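You operate a simulated robot arm through the tools that you are given. There is no shell and no other tool.

Carry out the task below with a simulated robot arm. There is one attempt and no reset: what you move stays moved.

Task
Put things in order on the top of the wooden bench. At the end: the teal divider bin stands where the yellow sack clip stood; the yellow sack clip from the top of the wooden bench stands where the white air filter stood; the white air filter from the top of the wooden bench stands where the green bearing carton stood; the green bearing carton stands on top of the short blue film roll; whatever was shut is shut again. Leave all else as you found it, and nothing knocked over.

The check looks at the end state, three seconds after you hand in, the way a careful person would. Anything else that was tipped, shoved, dropped, spilled or broken makes it a failure.

Robot
A 6-joint arm with a two-finger gripper, fixed in place. Base frame: the origin is on the floor under the middle of its stand, x ahead of it, y to its left, z up; the work surface is at about z = 860. Units: mm, degrees, N and s.
With the tool pointing down near the work surface it reaches from about 140 to 680 mm from the base axis. Its first joint turns from -66.0 to 66.0 degrees. Payload 2.45 kg.
Tool frame: the origin (TCP) lies between the finger pads and is the grasp point; the fingertips stand 30 mm ahead of it; z points along the fingers, y is the line along which they close. The gripper opens to 106 mm; its body begins 79 mm behind the TCP.
Orientation is told as [roll, pitch, yaw] about the base's x, y, z axes, in that order, counted from this pose: with the fingers straight down and closing along the base's y, the tool's x points along the base's -x, its y along +y and its z along -z.

Tools
- The arm moves only by the tool arm_command. Its arguments are lists of equal length, an entry for each row: "delta_rot": the turn, a rotation vector about the tool's x, y, z in degrees, a list of three; "translation": the shift along the tool's x, y, z in mm, a list of three; "fingers": the gripper command, from -1 (shut) to 1 (fully open), values between in proportion. In form: {"delta_rot": [[rx, ry, rz], ...], "translation": [[tx, ty, tz], ...], "fingers": [fingers, ...]}. A call has 1 to 20 rows; each row is the pose to reach, as a shift and turn from the pose commanded when the call began, along the tool's axes at that moment. Each row takes 0.2 s and may step no farther than 50 mm and 8.6 degrees from the row before; otherwise, or with a gripper value out of range, the whole call is refused. Where a pose cannot be reached the arm comes as near as it can. A force on the tool above 40 N (or 10 N above the force at the start of the call, whichever is more), or a blocked arm, ends the call early, and 0.2 s more pass. The fingers move at their own pace (about 153 mm/s each) and stop on an object; they squeeze with about 26 N. The grip force told is the motor's: it shows also when the fingers shut on nothing. Time passes only in rows, and 0.2 s behind the last, so rows that repeat a pose let the fingers close. The reply holds the time, the measured pose of the TCP, the force on the tool along the base axes, the opening and the grip force, in the units named above and with some noise, with the torque about the TCP (base axes, N m) and any sound that the robot's microphone picked up, and new pictures: "pictures" is both (left out), scene, wrist or none.
- Cameras (640 x 400 px; columns grow to the right, rows downward): "scene" is fixed at [55.1, 408.1, 1408.8]; the picture's right is [-0.78, -0.62, 0.00], its down [-0.33, 0.42, -0.85] and it looks along [0.53, -0.66, -0.53] (base axes); focal length 316 px, centre (320, 200). "wrist" rides on the gripper at [76, -2, -106] in the tool frame; the picture's right is [0.02, 1.00, 0.00], its down [-0.78, 0.02, -0.62] and it looks along [-0.62, 0.01, 0.78] (tool axes); focal length 247 px, centre (320, 200).
- pixel_to_xyz(camera, pixels): for up to 12 pixels [column, row] of the newest picture of that camera ("zoom" is the newest enlarged one), the place [x, y, z] in the base frame of the surface seen there, good to about 3 mm. The clock stands still meanwhile.
- inspect(camera, box): a new picture of the part [left, top, right, bottom] of that camera's present view, enlarged. The clock stands still meanwhile.
- close_job(): hands the job in; it is judged then, once.

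Open the gripper and draw the arm clear of the work before you hand the job in, unless the task says otherwise.

The tools are called after "Request:" as name(argument=value, ...) on one line, values as JSON. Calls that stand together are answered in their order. arm_command: Moves the arm, as the interface text tells. Its arguments: {"type":"object","properties":{"delta_rot":{"type":"array","items":{"type":"array","items":{"type":"number"}}},"translation":{"type":"array","items":{"type":"array","items":{"type":"number"}}},"fingers":{"type":"array","items":{"type":"number"}},"pictures":{"type":"string","enum":["both","scene","wrist","none"]}},"required":["delta_rot","translation","fingers"]} The other tools are called the same way: pixel_to_xyz (camera, pixels) gives the place of the surface under pixels of a picture; inspect (camera, box) takes an enlarged picture of a part of a camera's view; close_job () hands the job in.

At the start:

```text
time_s: 0.0
tcp_pos: [317.2, -234.8, 1167.9]
orientation: [-0.1, 0.0, -0.1]
wrist_force: [0.0, 0.3, -0.5]
torque: [0.0, -0.03, 0.0]
width: 106.0
grip_force: 0.0
```

scene: 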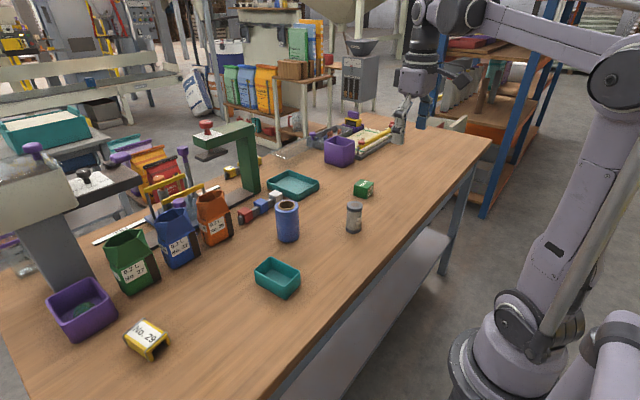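
wrist: 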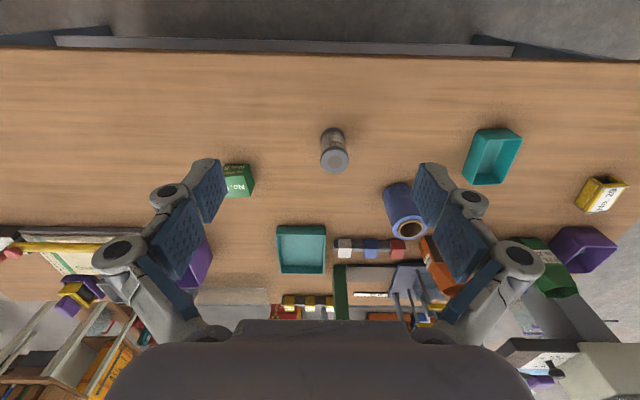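

I start by enlarging the views to identify the objects: teal bins near (278,278) and (293,185), the yellow clip at (147,338), the cylinder at (354,217), the green carton at (364,187) and the blue roll at (288,220).

Request:
inspect(camera="scene", box=[220, 150, 420, 310])

Request:
inspect(camera="scene", box=[20, 190, 260, 380])

Request:
inspect(camera="scene", box=[200, 80, 440, 240])

Request:
inspect(camera="wrist", box=[200, 100, 640, 330])

```text
2.50 times, centred on (320, 230) of scene
```

zoom: 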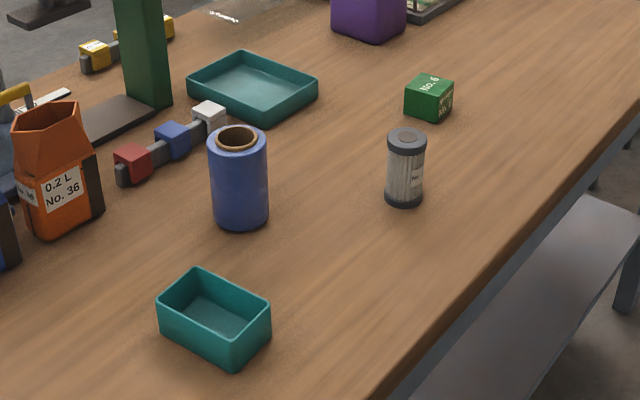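

```text
2.11 times, centred on (140, 285) of scene
```

zoom: 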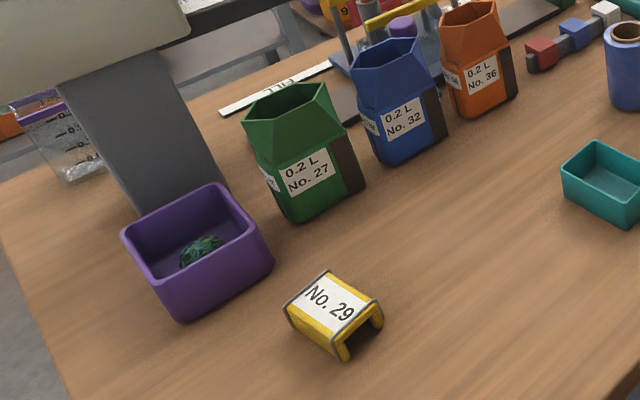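

```text
2.50 times, centred on (320, 160) of scene
```

zoom: 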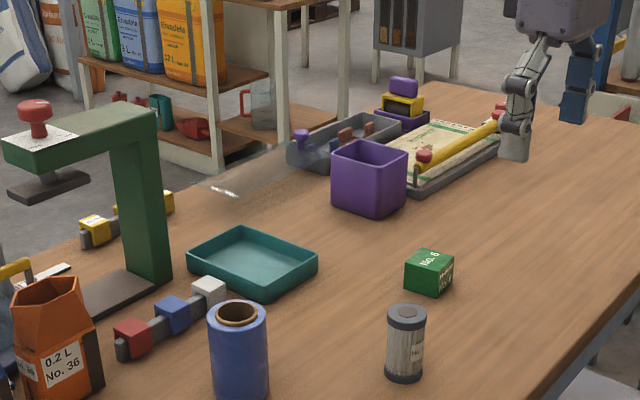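

```text
1.45 times, centred on (420, 215) of wrist
```

zoom: 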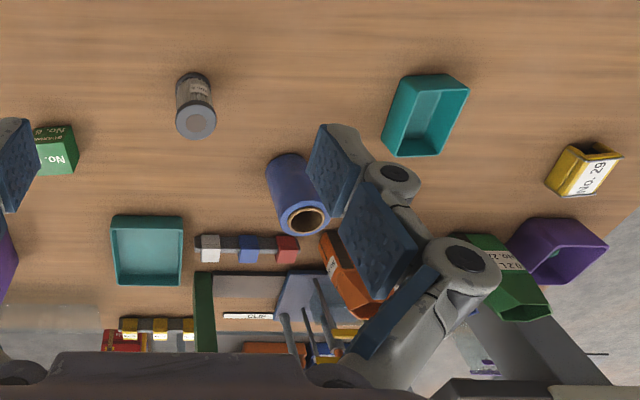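

The small teal bin, clip No. 29, pleated filter, green carton No. 6 and blue roll are all visible on the bench. I zoom closer on each and measure them.

Request:
inspect(camera="scene", box=[330, 165, 394, 245])

Request:
inspect(camera="scene", box=[110, 300, 190, 370])

Request:
inspect(camera="scene", box=[300, 90, 420, 165])

Request:
inspect(camera="scene", box=[0, 90, 220, 230])

Request:
inspect(camera="scene", box=[240, 160, 340, 310])

```text
5.00 times, centred on (362, 205) of scene
```

zoom: 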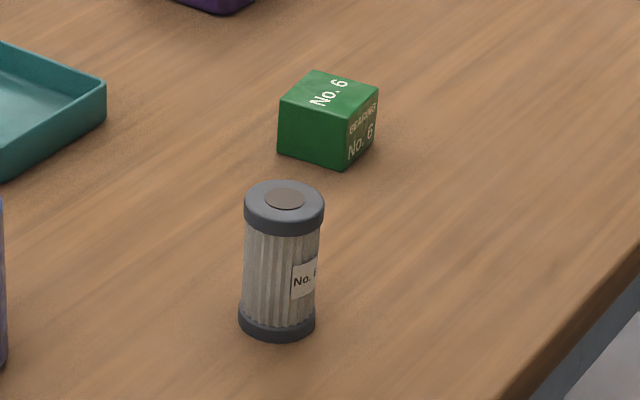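

```text
5.71 times, centred on (150, 335) of scene
```

zoom: 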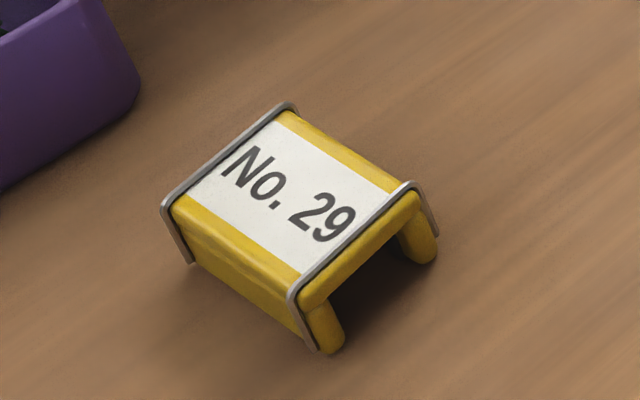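

```text
5.33 times, centred on (360, 128) of scene
```

zoom: 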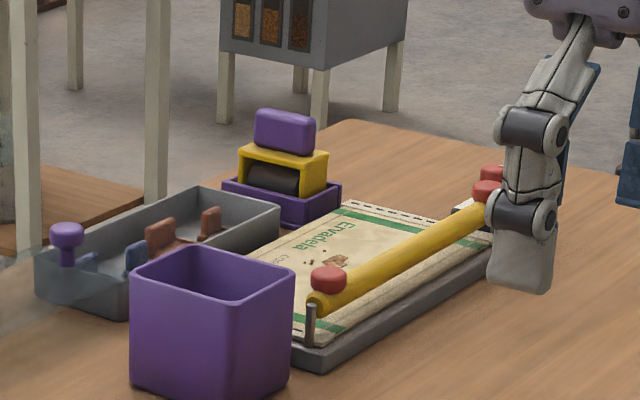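

```text
2.86 times, centred on (110, 160) of scene
```

zoom: 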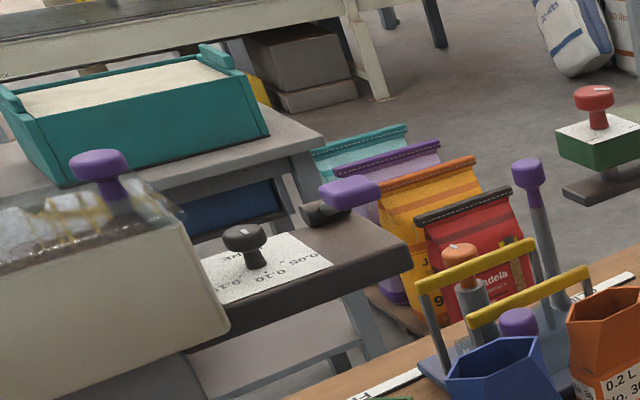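

```text
2.67 times, centred on (290, 235) of scene
```

zoom: 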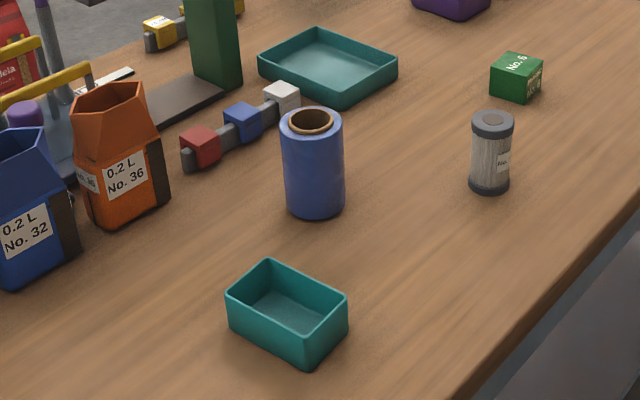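

I now measure the edges of every object involved with scene pixels: carton top, filter top/bottom, roll top rim, bin rim corners, clip corners.

Request:
pixel_to_xyz(camera="scene", pixels=[[355.2, 185.5], [362.6, 179.4], [373.5, 183.2], [367, 188.5], [366.5, 198.4], [373, 194], [354.8, 196.2], [358.9, 204.8], [354.3, 210], [354.5, 231.5], [363.5, 207], [346.3, 207]])

Request:
pixel_to_xyz(camera="scene", pixels=[[287.5, 201], [287.5, 208.5], [277.5, 204.5], [297.5, 204.5], [279, 205], [287, 241.5], [290, 205], [276.3, 235], [298, 236], [287, 205]])

Request:
pixel_to_xyz(camera="scene", pixels=[[270, 258.5], [255.5, 270.5], [299.5, 270.5], [285, 284.5], [255.5, 280], [284.5, 298.5], [299.5, 281], [271, 275], [272, 268], [278, 280]])

Request:
pixel_to_xyz(camera="scene", pixels=[[130.5, 336], [150.5, 319.5], [172.5, 332.5], [152.5, 352], [151.5, 337], [134, 345.5], [157, 360.5], [175, 346], [140, 337], [163, 333]])

Request:
pixel_to_xyz(camera="scene", pixels=[[292, 171.5], [268, 184.5], [318, 184], [297, 199], [230, 235], [188, 255], [155, 280], [113, 314], [268, 212], [250, 222], [82, 338], [47, 305]])

```text
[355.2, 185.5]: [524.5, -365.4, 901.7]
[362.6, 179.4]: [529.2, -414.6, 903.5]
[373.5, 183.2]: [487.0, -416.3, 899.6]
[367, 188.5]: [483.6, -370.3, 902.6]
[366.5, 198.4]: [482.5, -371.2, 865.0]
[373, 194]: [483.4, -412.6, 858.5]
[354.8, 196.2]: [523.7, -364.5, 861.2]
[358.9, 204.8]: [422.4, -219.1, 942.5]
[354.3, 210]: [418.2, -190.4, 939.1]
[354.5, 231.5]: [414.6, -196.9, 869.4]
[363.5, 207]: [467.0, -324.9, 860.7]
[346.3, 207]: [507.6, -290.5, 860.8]
```

```text
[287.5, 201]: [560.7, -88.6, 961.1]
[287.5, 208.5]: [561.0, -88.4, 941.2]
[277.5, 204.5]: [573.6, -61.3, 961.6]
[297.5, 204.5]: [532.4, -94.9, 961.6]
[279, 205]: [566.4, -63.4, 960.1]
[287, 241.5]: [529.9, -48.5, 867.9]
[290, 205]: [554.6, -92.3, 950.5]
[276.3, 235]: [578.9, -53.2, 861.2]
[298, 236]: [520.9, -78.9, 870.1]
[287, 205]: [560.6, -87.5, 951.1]
```

```text
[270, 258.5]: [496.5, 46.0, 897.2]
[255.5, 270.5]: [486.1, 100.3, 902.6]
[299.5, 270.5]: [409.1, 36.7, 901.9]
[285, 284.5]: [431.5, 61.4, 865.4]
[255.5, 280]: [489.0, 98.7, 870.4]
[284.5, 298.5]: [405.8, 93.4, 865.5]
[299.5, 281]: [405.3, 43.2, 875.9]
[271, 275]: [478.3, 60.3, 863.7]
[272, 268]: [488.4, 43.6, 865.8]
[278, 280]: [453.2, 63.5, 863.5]
```

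```text
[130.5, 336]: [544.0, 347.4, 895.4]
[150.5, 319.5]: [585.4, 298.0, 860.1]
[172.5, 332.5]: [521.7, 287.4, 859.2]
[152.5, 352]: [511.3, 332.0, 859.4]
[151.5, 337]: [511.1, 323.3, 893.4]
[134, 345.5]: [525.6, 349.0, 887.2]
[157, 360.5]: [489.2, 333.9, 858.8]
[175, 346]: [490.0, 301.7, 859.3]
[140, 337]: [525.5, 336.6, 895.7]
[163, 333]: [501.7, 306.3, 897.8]
```

```text
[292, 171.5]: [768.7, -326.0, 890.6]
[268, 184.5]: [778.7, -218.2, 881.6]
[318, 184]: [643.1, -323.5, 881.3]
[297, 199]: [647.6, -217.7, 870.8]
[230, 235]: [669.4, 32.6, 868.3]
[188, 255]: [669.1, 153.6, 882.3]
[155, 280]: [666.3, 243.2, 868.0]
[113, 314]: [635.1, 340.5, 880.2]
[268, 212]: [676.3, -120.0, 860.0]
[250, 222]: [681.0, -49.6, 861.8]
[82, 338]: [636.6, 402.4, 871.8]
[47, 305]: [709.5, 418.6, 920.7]
```

Measured: carton centre ≈ (505,-391) top z≈902; filter ≈ (425,-207) top z≈942; roll ≈ (555,-78) top z≈961; bin ≈ (449,69); clip ≈ (525,317). The large tray lies out of reach, so the small bin is the divider bin. I move high over the filter/carton area first to look with the wrist camera.

Request:
arm_command(delta_rot=[[0, 0, 0], [0, 0, 0], [0, 0, 0], [0, 0, 0], [0, 0, 0], [0, 0, 0], [0, 0, 0], [0, 0, 0]], translation=[[-23, -19, 15], [-47, -39, 35], [-70, -58, 52], [-94, -78, 69], [-117, -97, 86], [-141, -117, 104], [-164, -136, 121], [-188, -156, 138]], fingers=[1, 1, 1, 1, 1, 1, 1, 1])

```text
time_s: 1.8
tcp_pos: [501.8, -390.2, 1028.5]
orientation: [-0.1, -0.1, -0.1]
wrist_force: [0.5, -0.3, -0.1]
torque: [0.03, 0.01, -0.02]
width: 106.1
grip_force: 0.0
```

scene: 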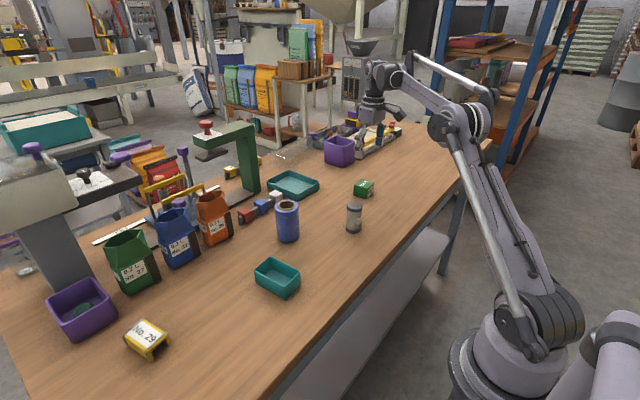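
wrist: 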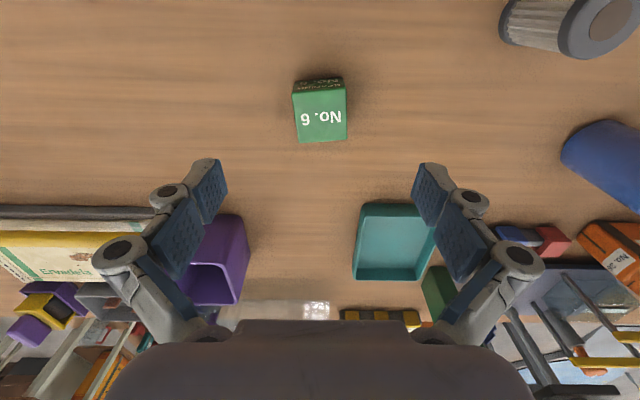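

The wrist view shows the carton at (320,112), nearly under the TCP. I measure its top corners in the wrist picture and check the scene view of the hand.

Request:
inspect(camera="wrist", box=[260, 60, 380, 160])

Request:
pixel_to_xyz(camera="wrist", pixels=[[294, 94], [344, 91], [347, 138], [299, 142], [320, 115], [296, 83], [340, 79]])

Request:
inspect(camera="scene", box=[300, 60, 440, 200])

```text
4.00 times, centred on (320, 110) of wrist
```

zoom: 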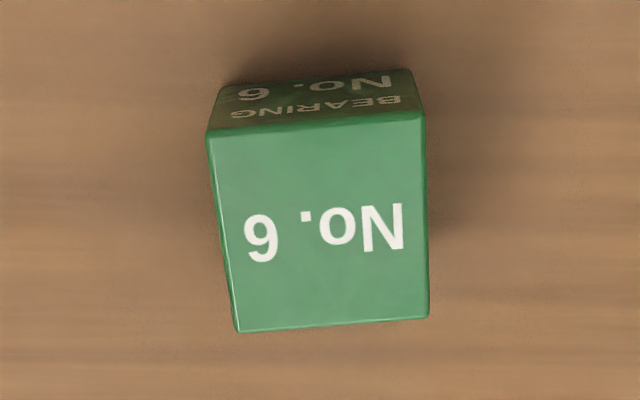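

```text
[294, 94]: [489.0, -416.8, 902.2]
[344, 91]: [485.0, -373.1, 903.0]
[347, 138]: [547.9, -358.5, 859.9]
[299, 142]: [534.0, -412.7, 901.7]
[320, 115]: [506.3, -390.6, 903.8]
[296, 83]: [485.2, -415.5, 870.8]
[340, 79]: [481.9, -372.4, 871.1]
```

```text
2.86 times, centred on (370, 130) of scene
```

zoom: 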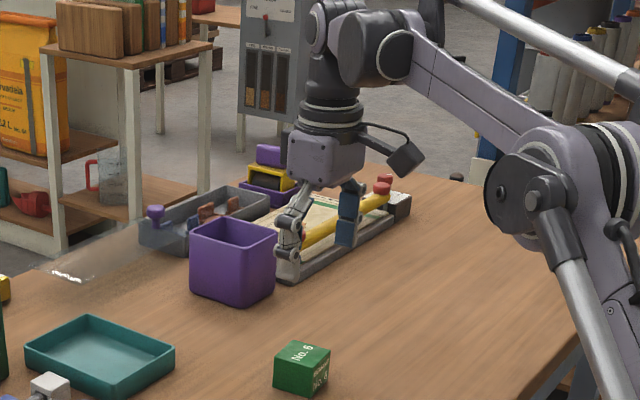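

The carton is about 45 mm square, yawed about +5°, centred near (508,-392). I turn the tool by -5° about its z to match, centre and lower to z≈960.

Request:
arm_command(delta_rot=[[0, 0, -2.5], [0, 0, -5], [0, 0, -5], [0, 0, -5], [0, 0, -5]], translation=[[-2, -1, 20], [-3, -1, 40], [-3, -1, 60], [-3, -1, 70], [-3, -1, 70]], fingers=[1, 1, 1, 1, 1], pictures="wrist")

```text
time_s: 3.0
tcp_pos: [508.4, -390.8, 958.8]
orientation: [-0.1, -0.1, 4.9]
wrist_force: [-0.5, -1.1, -1.2]
torque: [-0.03, 0.0, 0.02]
width: 106.0
grip_force: 0.1
```

wrist: 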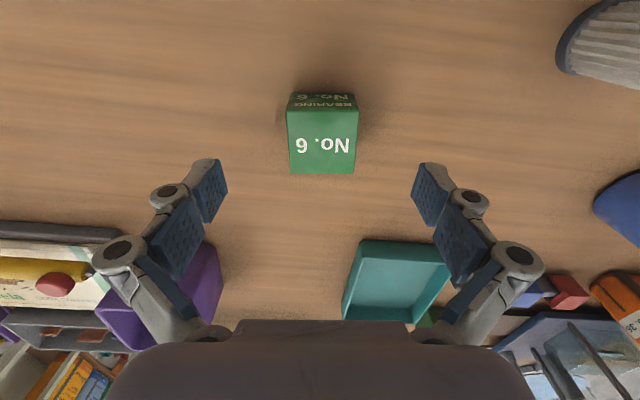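

The carton is now square to the fingers at (322,135). Before lowering, I check where the purple bin and teal tray edges lie relative to the fingers' path.

Request:
pixel_to_xyz(camera="wrist", pixels=[[218, 290], [205, 245], [120, 290], [345, 310], [362, 243], [290, 108], [354, 108], [355, 172], [291, 172]])

Request:
pixel_to_xyz(camera="scene", pixels=[[325, 145], [340, 165], [355, 160], [340, 140]])

```text
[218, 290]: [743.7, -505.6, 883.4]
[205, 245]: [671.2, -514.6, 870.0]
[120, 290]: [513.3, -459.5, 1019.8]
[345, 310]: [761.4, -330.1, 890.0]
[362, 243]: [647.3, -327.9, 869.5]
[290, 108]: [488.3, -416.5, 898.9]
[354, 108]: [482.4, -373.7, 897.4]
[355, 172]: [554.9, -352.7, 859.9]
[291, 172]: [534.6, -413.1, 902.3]
```

```text
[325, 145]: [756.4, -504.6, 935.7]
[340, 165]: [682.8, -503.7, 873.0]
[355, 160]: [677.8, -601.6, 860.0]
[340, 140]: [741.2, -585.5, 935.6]
```

All clear around the carton. I lower to z≈895 (tips about 5 mm above the bench) and close on it.

Request:
arm_command(delta_rot=[[0, 0, 0], [0, 0, 0], [0, 0, 0], [0, 0, 0], [0, 0, 0], [0, 0, 0], [0, 0, 0], [0, 0, 0]], translation=[[0, -1.5, 25], [0, -1.5, 50], [0, -1.5, 64], [0, -1.5, 64], [0, -1.5, 64], [0, -1.5, 64], [0, -1.5, 64], [0, -1.5, 64]], fingers=[1, 1, 1, 1, 0.2, -0.3, -1, -1])

```text
time_s: 4.8
tcp_pos: [506.1, -395.0, 895.2]
orientation: [-0.2, 0.1, 5.0]
wrist_force: [0.0, 0.8, 4.5]
torque: [0.15, 0.03, 0.01]
width: 49.4
grip_force: 26.0
```

scene: 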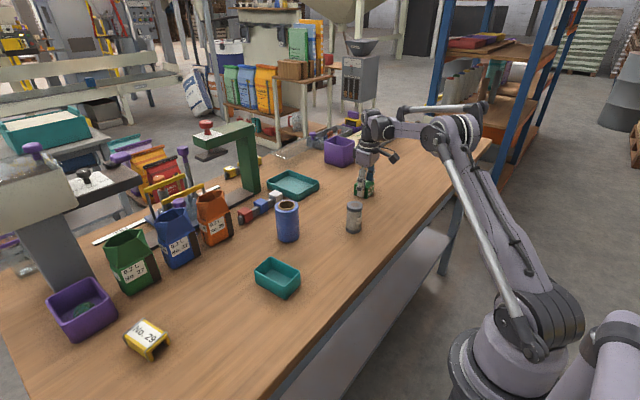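
wrist: 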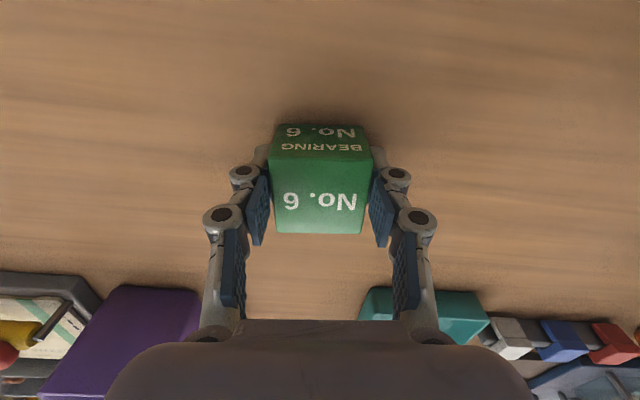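

Carton gripped (49 mm wide). I lift it straight up to about z=1060.

Request:
arm_command(delta_rot=[[0, 0, 0], [0, 0, 0], [0, 0, 0], [0, 0, 0], [0, 0, 0], [0, 0, 0], [0, 0, 0], [0, 0, 0]], translation=[[0, 0, -10], [0, 0, -30], [0, 0, -55], [0, 0, -80], [0, 0, -110], [0, 0, -140], [0, 0, -165], [0, 0, -165]], fingers=[-1, -1, -1, -1, -1, -1, -1, -1])

```text
time_s: 6.6
tcp_pos: [507.0, -392.7, 1061.1]
orientation: [0.0, 0.0, 4.9]
wrist_force: [-0.5, 0.1, -0.6]
torque: [0.02, -0.03, -0.02]
width: 49.2
grip_force: 25.6
```

scene: 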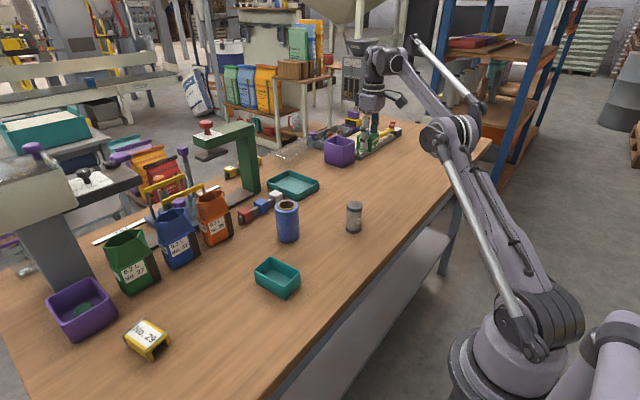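
wrist: 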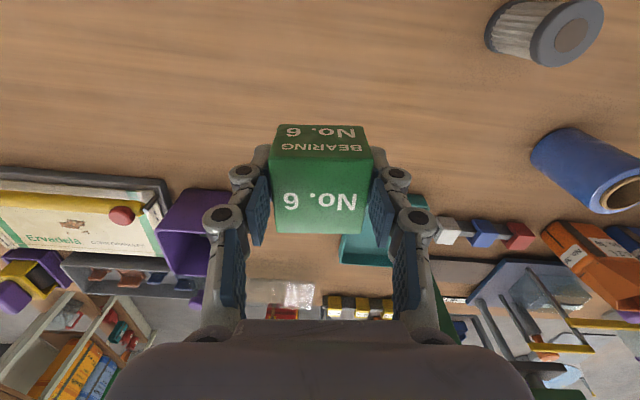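

Held firmly at z=1061. I carry it toward the roll, stopping short at y≈-160 and unwinding the yaw, to look at the roll with the wrist camera.

Request:
arm_command(delta_rot=[[0, 0, 0.5], [0, 0, 1], [0, 0, 2], [0, 0, 3], [0, 0, 4], [0, 0, 5], [0, 0, 5], [0, 0, 5], [0, 0, 5], [0, 0, 5]], translation=[[-4, 13, 0], [-12, 40, 0], [-20, 67, 0], [-29, 97, 0], [-38, 127, 0], [-47, 157, 0], [-56, 187, 0], [-63, 211, 0], [-67, 224, 0], [-68, 228, 0]], fingers=[-1, -1, -1, -1, -1, -1, -1, -1, -1, -1])

```text
time_s: 8.8
tcp_pos: [555.5, -160.1, 1061.9]
orientation: [-0.1, 0.1, 0.0]
wrist_force: [-0.5, 0.4, -1.0]
torque: [-0.02, -0.01, 0.02]
width: 49.2
grip_force: 25.9
```

scene: 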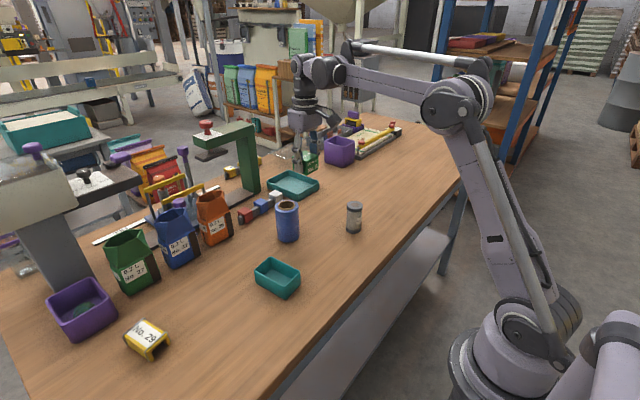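
wrist: 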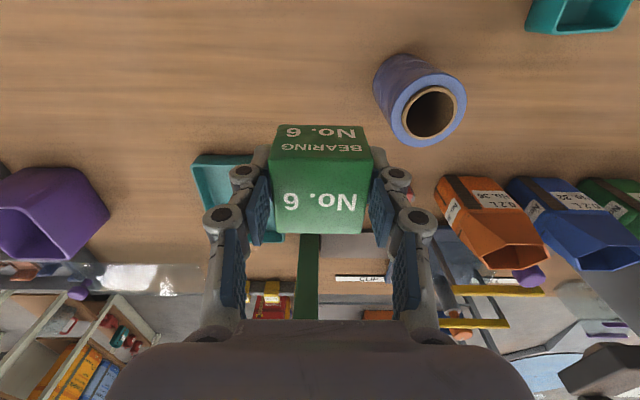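

The roll's rim is visible around (430,108). I zoom and measure rim points.

Request:
inspect(camera="wrist", box=[360, 40, 480, 160])

Request:
pixel_to_xyz(camera="wrist", pixels=[[393, 112], [465, 103], [425, 145], [433, 81], [402, 135], [455, 135], [398, 98], [455, 85]])

```text
3.33 times, centred on (420, 100) of wrist
```

zoom: 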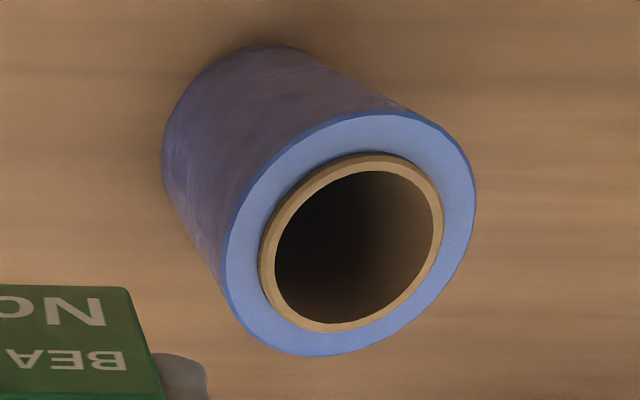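

```text
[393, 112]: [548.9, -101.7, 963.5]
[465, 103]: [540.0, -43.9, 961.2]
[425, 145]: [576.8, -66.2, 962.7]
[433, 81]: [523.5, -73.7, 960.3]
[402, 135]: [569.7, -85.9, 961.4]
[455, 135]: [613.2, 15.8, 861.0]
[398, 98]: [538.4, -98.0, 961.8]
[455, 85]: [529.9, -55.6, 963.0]
```

I check how the carton sits relative to the TCP by measuring its top corners in the wrist picture.

Request:
pixel_to_xyz(camera="wrist", pixels=[[273, 155], [368, 155], [358, 230], [280, 230], [280, 129], [362, 129], [320, 190]])

Request:
inspect(camera="scene", box=[250, 130, 350, 250])

```text
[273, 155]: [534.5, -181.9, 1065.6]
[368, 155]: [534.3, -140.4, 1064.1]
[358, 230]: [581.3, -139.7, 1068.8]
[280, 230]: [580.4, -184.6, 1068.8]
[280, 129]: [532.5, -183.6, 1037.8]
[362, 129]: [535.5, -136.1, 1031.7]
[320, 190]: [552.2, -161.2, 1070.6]
```

```text
3.33 times, centred on (300, 190) of scene
```

zoom: 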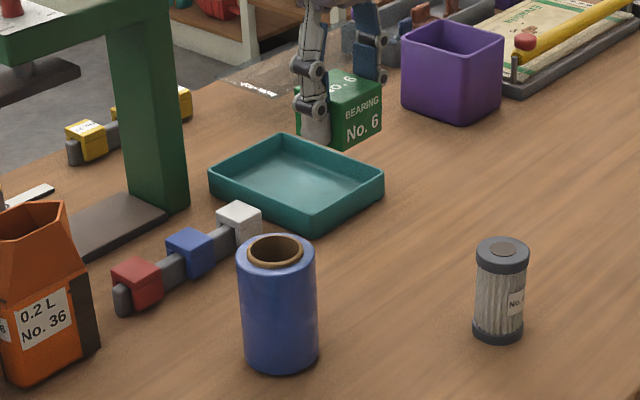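

Carton centre sits about (+2,-1) from the TCP. I move to TCP (548,-72) over the roll centre and lower to z≈1012, still above the roll.

Request:
arm_command(delta_rot=[[0, 0, 0], [0, 0, 0], [0, 0, 0], [0, 0, 0], [0, 0, 0], [0, 0, 0], [0, 0, 0], [0, 0, 0]], translation=[[2, 20, 0], [5, 45, 0], [7, 70, 0], [7.5, 88, 0], [7.5, 88, 15], [7.5, 88, 35], [7.5, 88, 50], [7.5, 88, 50]], fingers=[-1, -1, -1, -1, -1, -1, -1, -1])

```text
time_s: 10.6
tcp_pos: [548.3, -71.9, 1011.9]
orientation: [-0.1, 0.0, -0.1]
wrist_force: [-1.3, 0.2, -1.9]
torque: [-0.02, 0.01, 0.0]
width: 49.1
grip_force: 25.8
```

scene: 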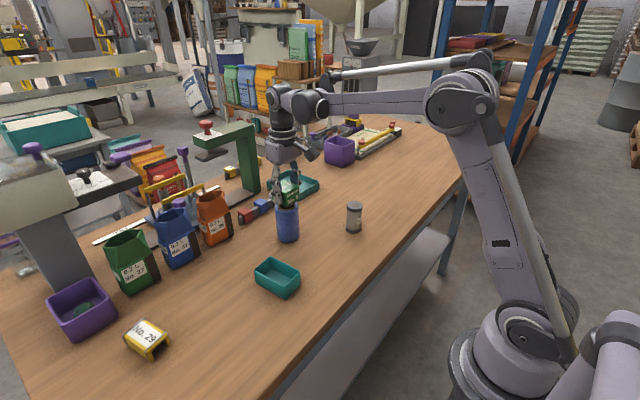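
wrist: 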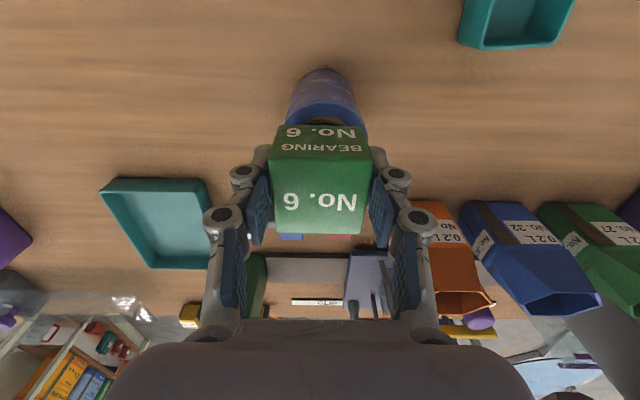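

The carton hangs over the roll; I zoom in on the scene view around (288,200) to confirm centring.

Request:
inspect(camera="scene", box=[250, 160, 330, 250])

Request:
inspect(camera="wrist", box=[250, 50, 390, 150])

```text
4.44 times, centred on (290, 205) of scene
```

zoom: 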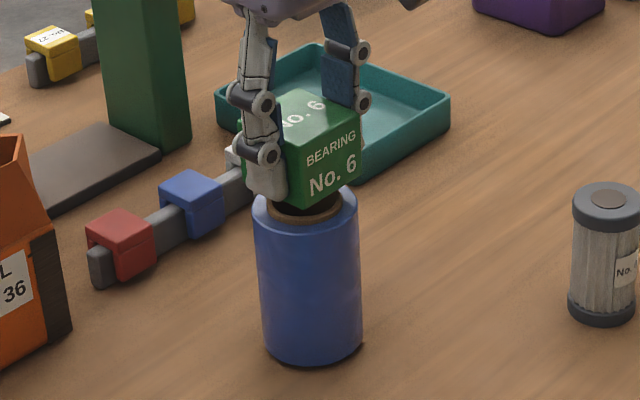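

```text
4.00 times, centred on (320, 100) of wrist
```

zoom: 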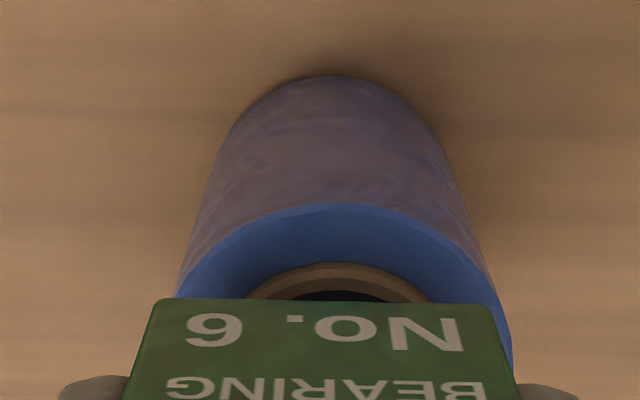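

Centring looks good, with the core perhaps 2 mm toward +y. I shift +1.5 mm in y and lower in small steps towards contact at z≈997.

Request:
arm_command(delta_rot=[[0, 0, 0], [0, 0, 0], [0, 0, 0], [0, 0, 0], [0, 0, 0], [0, 0, 0]], translation=[[0, 1.5, 4], [0, 1.5, 8], [0, 1.5, 11], [0, 1.5, 12.5], [0, 1.5, 13.5], [0, 1.5, 13.5]], fingers=[-1, -1, -1, -1, -1, -1])

Request:
inspect(camera="scene", box=[265, 170, 315, 250])

```text
time_s: 12.0
tcp_pos: [549.0, -70.9, 997.5]
orientation: [-0.1, 0.0, -0.1]
wrist_force: [-1.6, -0.9, 19.5]
torque: [-0.07, 0.1, -0.05]
width: 49.2
grip_force: 26.1
```

scene: 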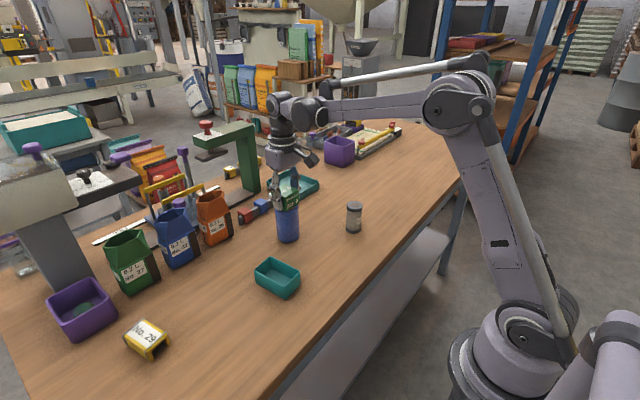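
wrist: 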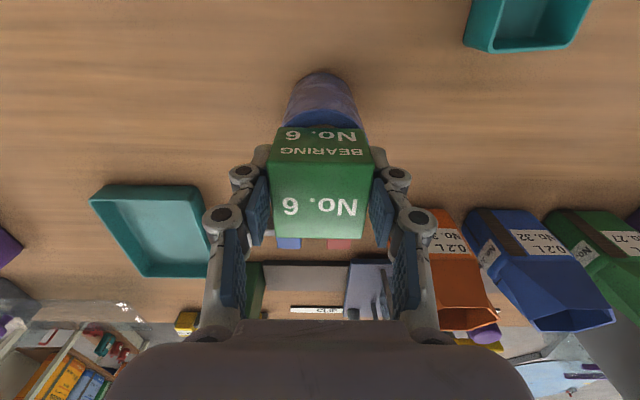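

```text
5.00 times, centred on (290, 210) of scene
```

zoom: 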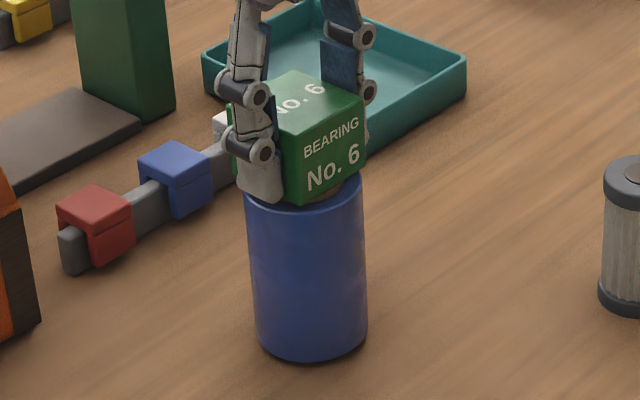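

Contact at z=997.5 (19.5 N). I ease up 1 mm to relieve the load, then open the fingers gradually.

Request:
arm_command(delta_rot=[[0, 0, 0], [0, 0, 0], [0, 0, 0], [0, 0, 0], [0, 0, 0], [0, 0, 0]], translation=[[0, 0, -0.8], [0, 0, -0.8], [0, 0, -0.8], [0, 0, -0.8], [0, 0, -0.8], [0, 0, -0.8]], fingers=[-1, -0.05, 0.0, 0.1, 0.3, 0.3])

Request:
inspect(camera="scene", box=[265, 170, 315, 250])

```text
time_s: 13.4
tcp_pos: [550.3, -70.8, 998.6]
orientation: [-0.2, 0.0, -0.1]
wrist_force: [0.5, -0.4, 0.2]
torque: [-0.03, 0.01, 0.01]
width: 68.9
grip_force: 0.0
```

scene: 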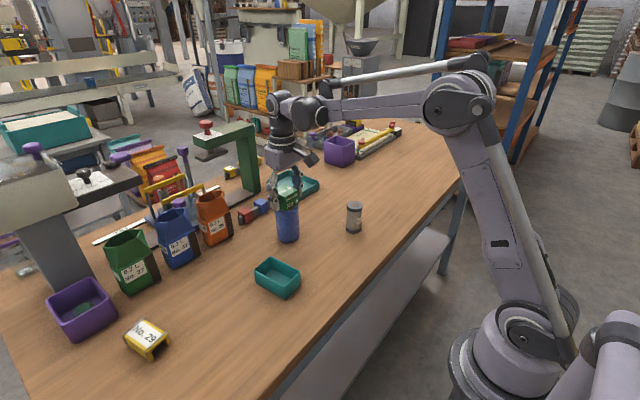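
wrist: 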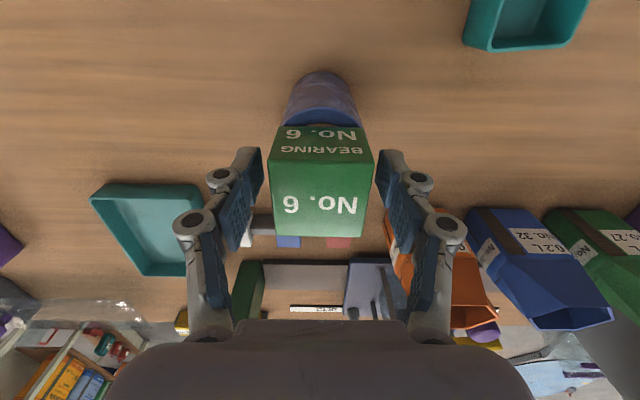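

```text
5.00 times, centred on (290, 210) of scene
```

zoom: 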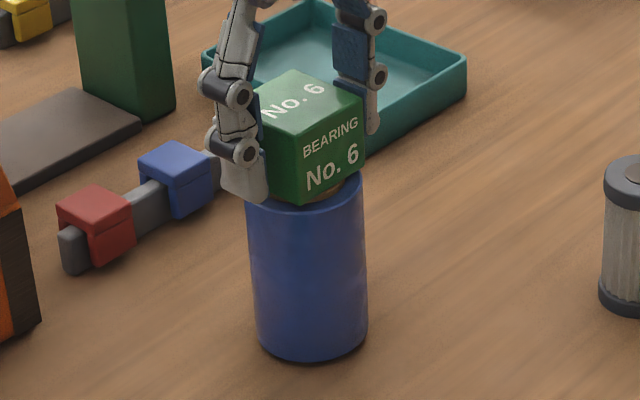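

The carton rests on the roll, fingers clear of it (width 69). I open a bit more and rise straight up to z≈1100.

Request:
arm_command(delta_rot=[[0, 0, 0], [0, 0, 0], [0, 0, 0], [0, 0, 0], [0, 0, 0], [0, 0, 0], [0, 0, 0]], translation=[[0, 0, 0], [0, 0, -5], [0, 0, -20], [0, 0, -45], [0, 0, -70], [0, 0, -100], [0, 0, -100]], fingers=[0.7, 0.9, 1, 1, 1, 1, 1])

Request:
inspect(camera="wrist", box=[220, 20, 420, 220])

Request:
inspect(camera="scene", box=[265, 170, 315, 250])

```text
time_s: 15.0
tcp_pos: [548.9, -70.2, 1098.9]
orientation: [-0.1, 0.1, -0.1]
wrist_force: [-0.1, 0.0, -1.1]
torque: [-0.01, 0.03, 0.02]
width: 106.1
grip_force: 0.1
```

scene: 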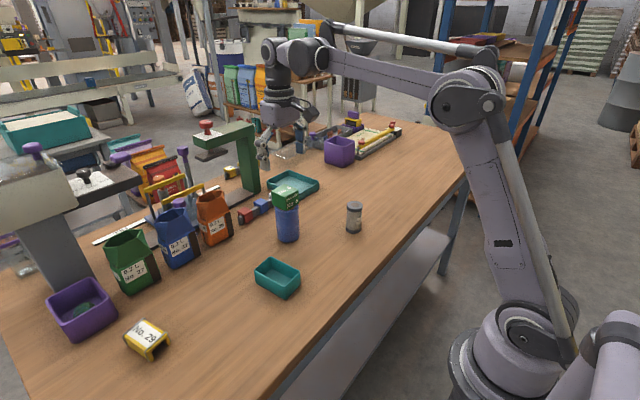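
wrist: 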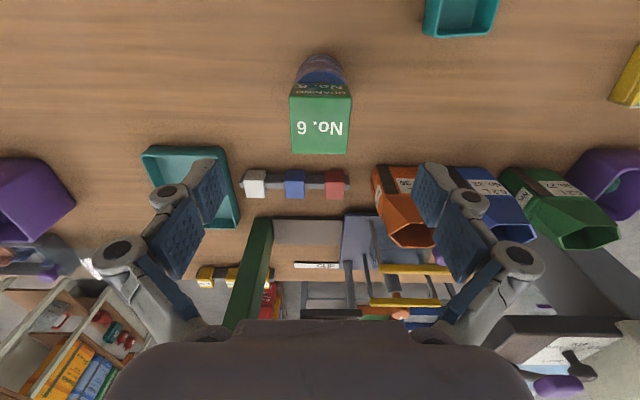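

```text
2.00 times, centred on (320, 120) of wrist
```

zoom: 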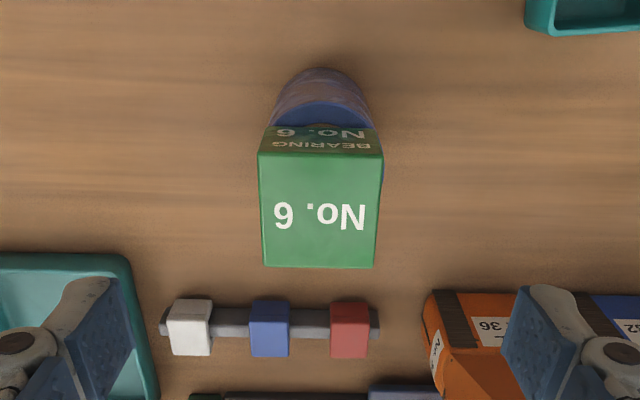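

```text
5.00 times, centred on (290, 210) of scene
```

zoom: 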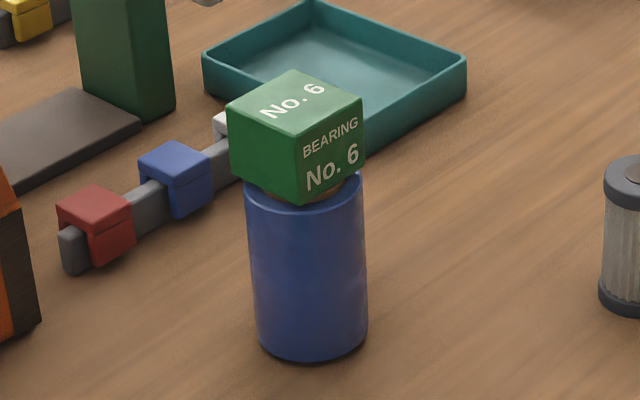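

The carton stands stably on the roll. Next the filter: I move over it at about (425,-207), z≈1070, to measure it with the wrist camera.

Request:
arm_command(delta_rot=[[0, 0, 0], [0, 0, 0], [0, 0, 0], [0, 0, 0], [0, 0, 0], [0, 0, 0], [0, 0, 0]], translation=[[15, -16, 0], [43, -47, 0], [70, -78, 0], [97, -108, 0], [124, -137, 10], [124, -137, 30], [124, -137, 30]], fingers=[1, 1, 1, 1, 1, 1, 1], pictures="both")

Request:
inspect(camera="wrist", box=[260, 60, 380, 180])

```text
time_s: 16.6
tcp_pos: [425.5, -206.1, 1066.3]
orientation: [-0.1, -0.1, -0.1]
wrist_force: [-0.1, 0.8, -0.2]
torque: [0.02, 0.0, -0.03]
width: 105.9
grip_force: 0.0
```

scene: 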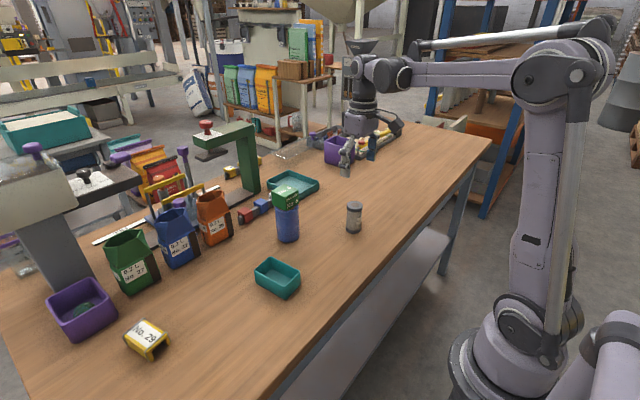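
wrist: 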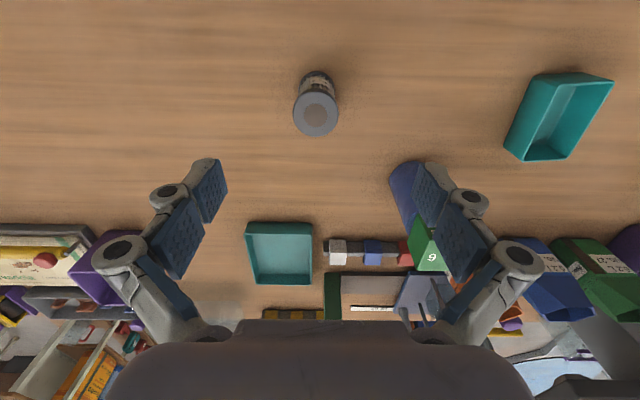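

```text
3.33 times, centred on (320, 120) of wrist
```

zoom: 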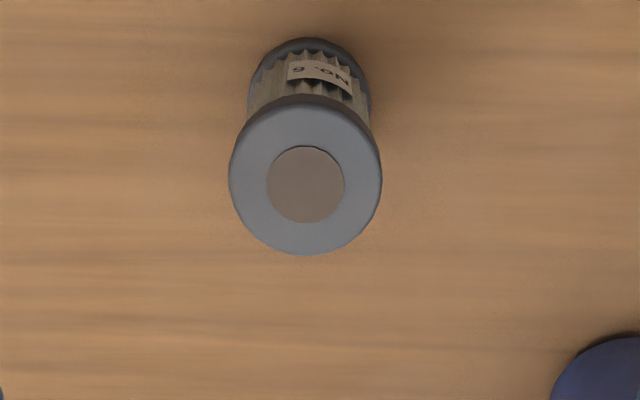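

I measure the filter's top-cap rim with zoom pixels.

Request:
pixel_to_xyz(camera="zoom", pixels=[[233, 178], [378, 176], [305, 251], [305, 104], [305, 184], [255, 130], [357, 130], [255, 228], [357, 228], [310, 40]])

```text
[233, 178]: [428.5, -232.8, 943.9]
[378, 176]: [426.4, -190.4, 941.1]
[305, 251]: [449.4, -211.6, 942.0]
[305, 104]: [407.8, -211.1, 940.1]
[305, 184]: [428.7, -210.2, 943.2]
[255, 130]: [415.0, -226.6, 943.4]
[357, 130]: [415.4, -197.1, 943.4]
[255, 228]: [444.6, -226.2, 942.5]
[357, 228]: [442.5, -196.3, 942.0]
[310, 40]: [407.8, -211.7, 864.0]
```

Filter centre ≈ (428.6,-211.5), diameter ≈ 43 mm, top z≈942. I centre over it and lower to z≈985 (tips at 955, above the cap).

Request:
arm_command(delta_rot=[[0, 0, 0], [0, 0, 0], [0, 0, 0], [0, 0, 0], [0, 0, 0], [0, 0, 0]], translation=[[-4, -4.5, 15], [-4, -4.5, 40], [-4, -4.5, 65], [-4, -4.5, 83], [-4, -4.5, 83], [-4, -4.5, 83]], fingers=[1, 1, 1, 1, 1, 1])

Request:
inspect(camera="wrist", box=[200, 60, 440, 240])

```text
time_s: 18.0
tcp_pos: [429.0, -211.1, 984.0]
orientation: [-0.1, 0.0, -0.1]
wrist_force: [-0.4, -0.4, -0.6]
torque: [-0.01, -0.01, 0.02]
width: 106.2
grip_force: 0.0
```

scene: 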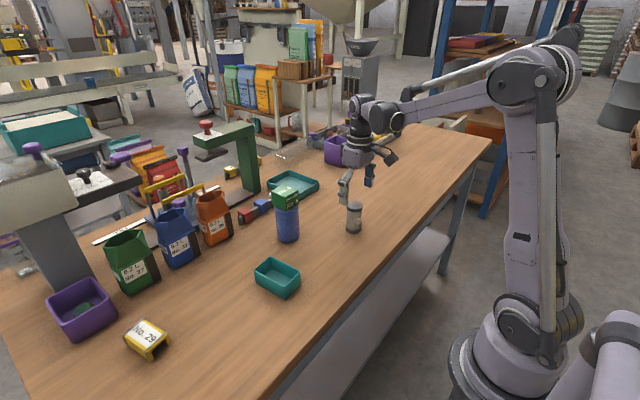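
wrist: 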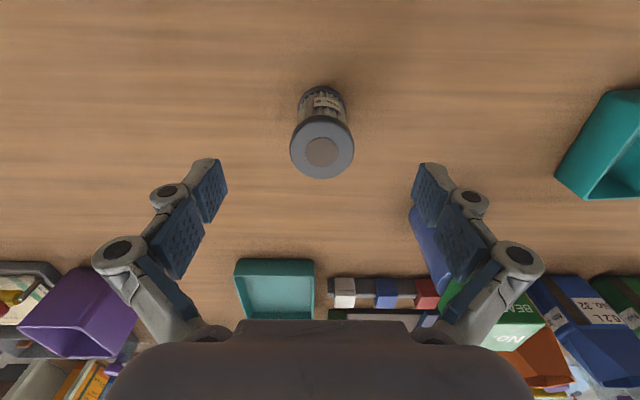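

```text
2.22 times, centred on (320, 150) of wrist
```

zoom: 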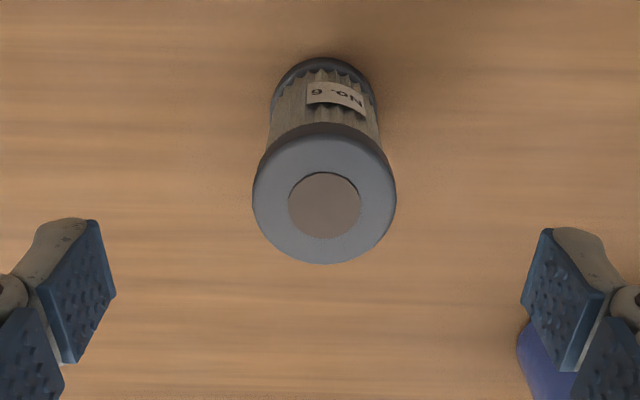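

The cap is centred between the fingers at (322,151). I lower to z≈905 and close on the body.

Request:
arm_command(delta_rot=[[0, 0, 0], [0, 0, 0], [0, 0, 0], [0, 0, 0], [0, 0, 0], [0, 0, 0], [0, 0, 0], [0, 0, 0], [0, 0, 0], [0, 0, 0]], translation=[[0, 0.5, 20], [0, 0.5, 45], [0, 0.5, 65], [0, 0.5, 79], [0, 0.5, 79], [0, 0.5, 79], [0, 0.5, 79], [0, 0.5, 79], [0, 0.5, 79], [0, 0.5, 79]], fingers=[1, 1, 1, 1, 1, 0.3, 0, -0.3, -1, -1])

Request:
inspect(camera="scene", box=[320, 160, 400, 250])

```text
time_s: 20.2
tcp_pos: [429.4, -212.9, 905.8]
orientation: [-0.1, 0.0, -0.2]
wrist_force: [1.3, 0.9, 2.0]
torque: [0.04, -0.02, 0.0]
width: 40.0
grip_force: 25.9
```

scene: 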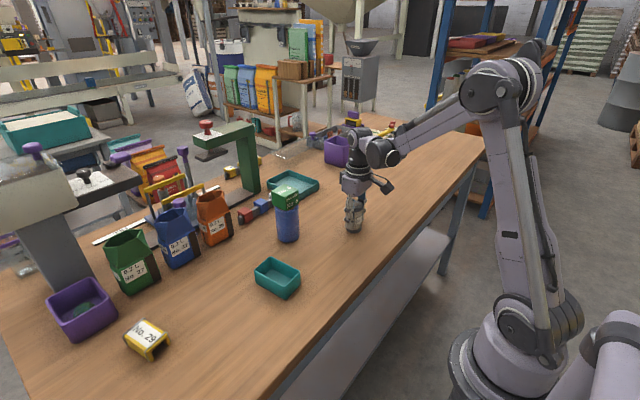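
wrist: 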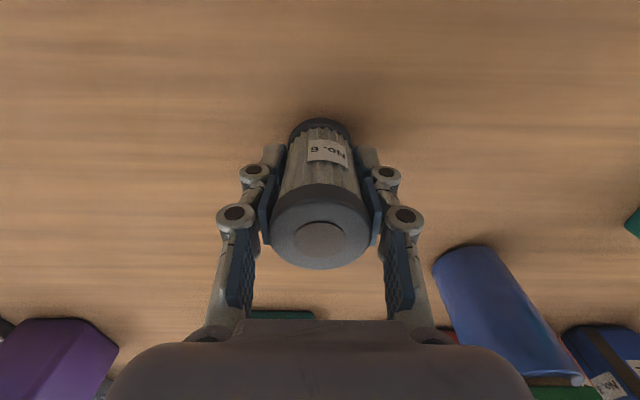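

```text
4.44 times, centred on (360, 205) of scene
```

zoom: 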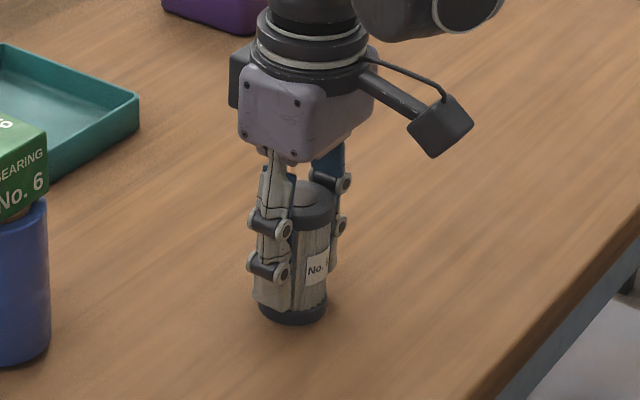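

Filter gripped (width 40). I lift 60 mm, then carry it toward the carton's former place (508,-393).

Request:
arm_command(delta_rot=[[0, 0, 0], [0, 0, 0], [0, 0, 0], [0, 0, 0], [0, 0, 0], [0, 0, 0], [0, 0, 0], [0, 0, 0], [0, 0, 0], [0, 0, 0], [0, 0, 0], [0, 0, 0], [0, 0, 0]], translation=[[0, 0, -10], [0, 0, -30], [0, 0, -50], [0, 0, -60], [-6, -14, -60], [-17, -39, -60], [-28, -64, -60], [-39, -90, -60], [-50, -115, -60], [-61, -140, -60], [-71, -163, -60], [-79, -181, -60], [-79, -181, -60]], fingers=[-1, -1, -1, -1, -1, -1, -1, -1, -1, -1, -1, -1, -1])

Request:
inspect(camera="wrist", box=[200, 80, 440, 280])

```text
time_s: 23.0
tcp_pos: [507.0, -395.7, 967.7]
orientation: [0.0, 0.1, -0.2]
wrist_force: [-0.3, 0.5, -1.5]
torque: [-0.04, 0.0, -0.02]
width: 39.6
grip_force: 25.9
```

scene: 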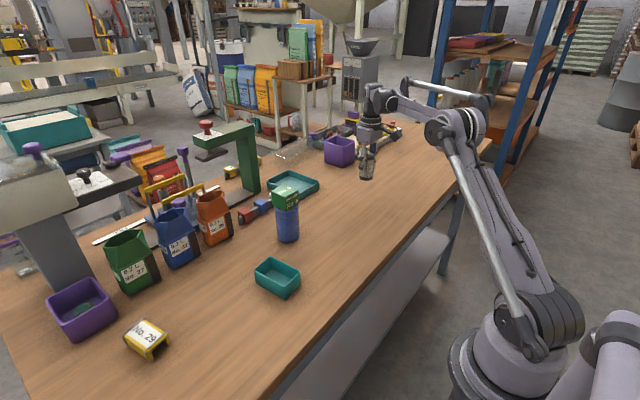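
wrist: 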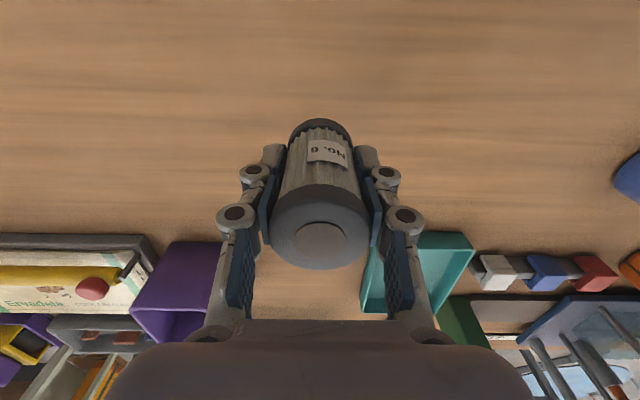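

```text
2.00 times, centred on (320, 180) of wrist
```

zoom: 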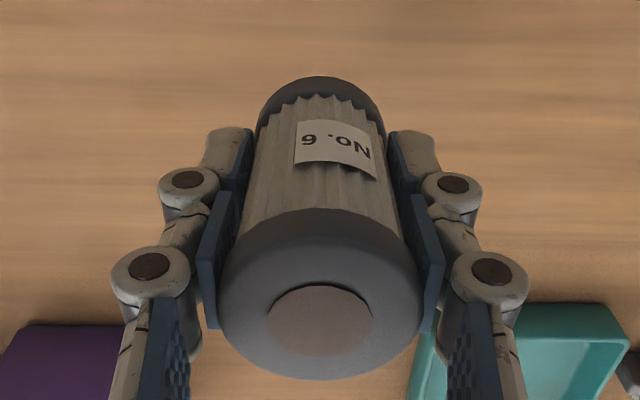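

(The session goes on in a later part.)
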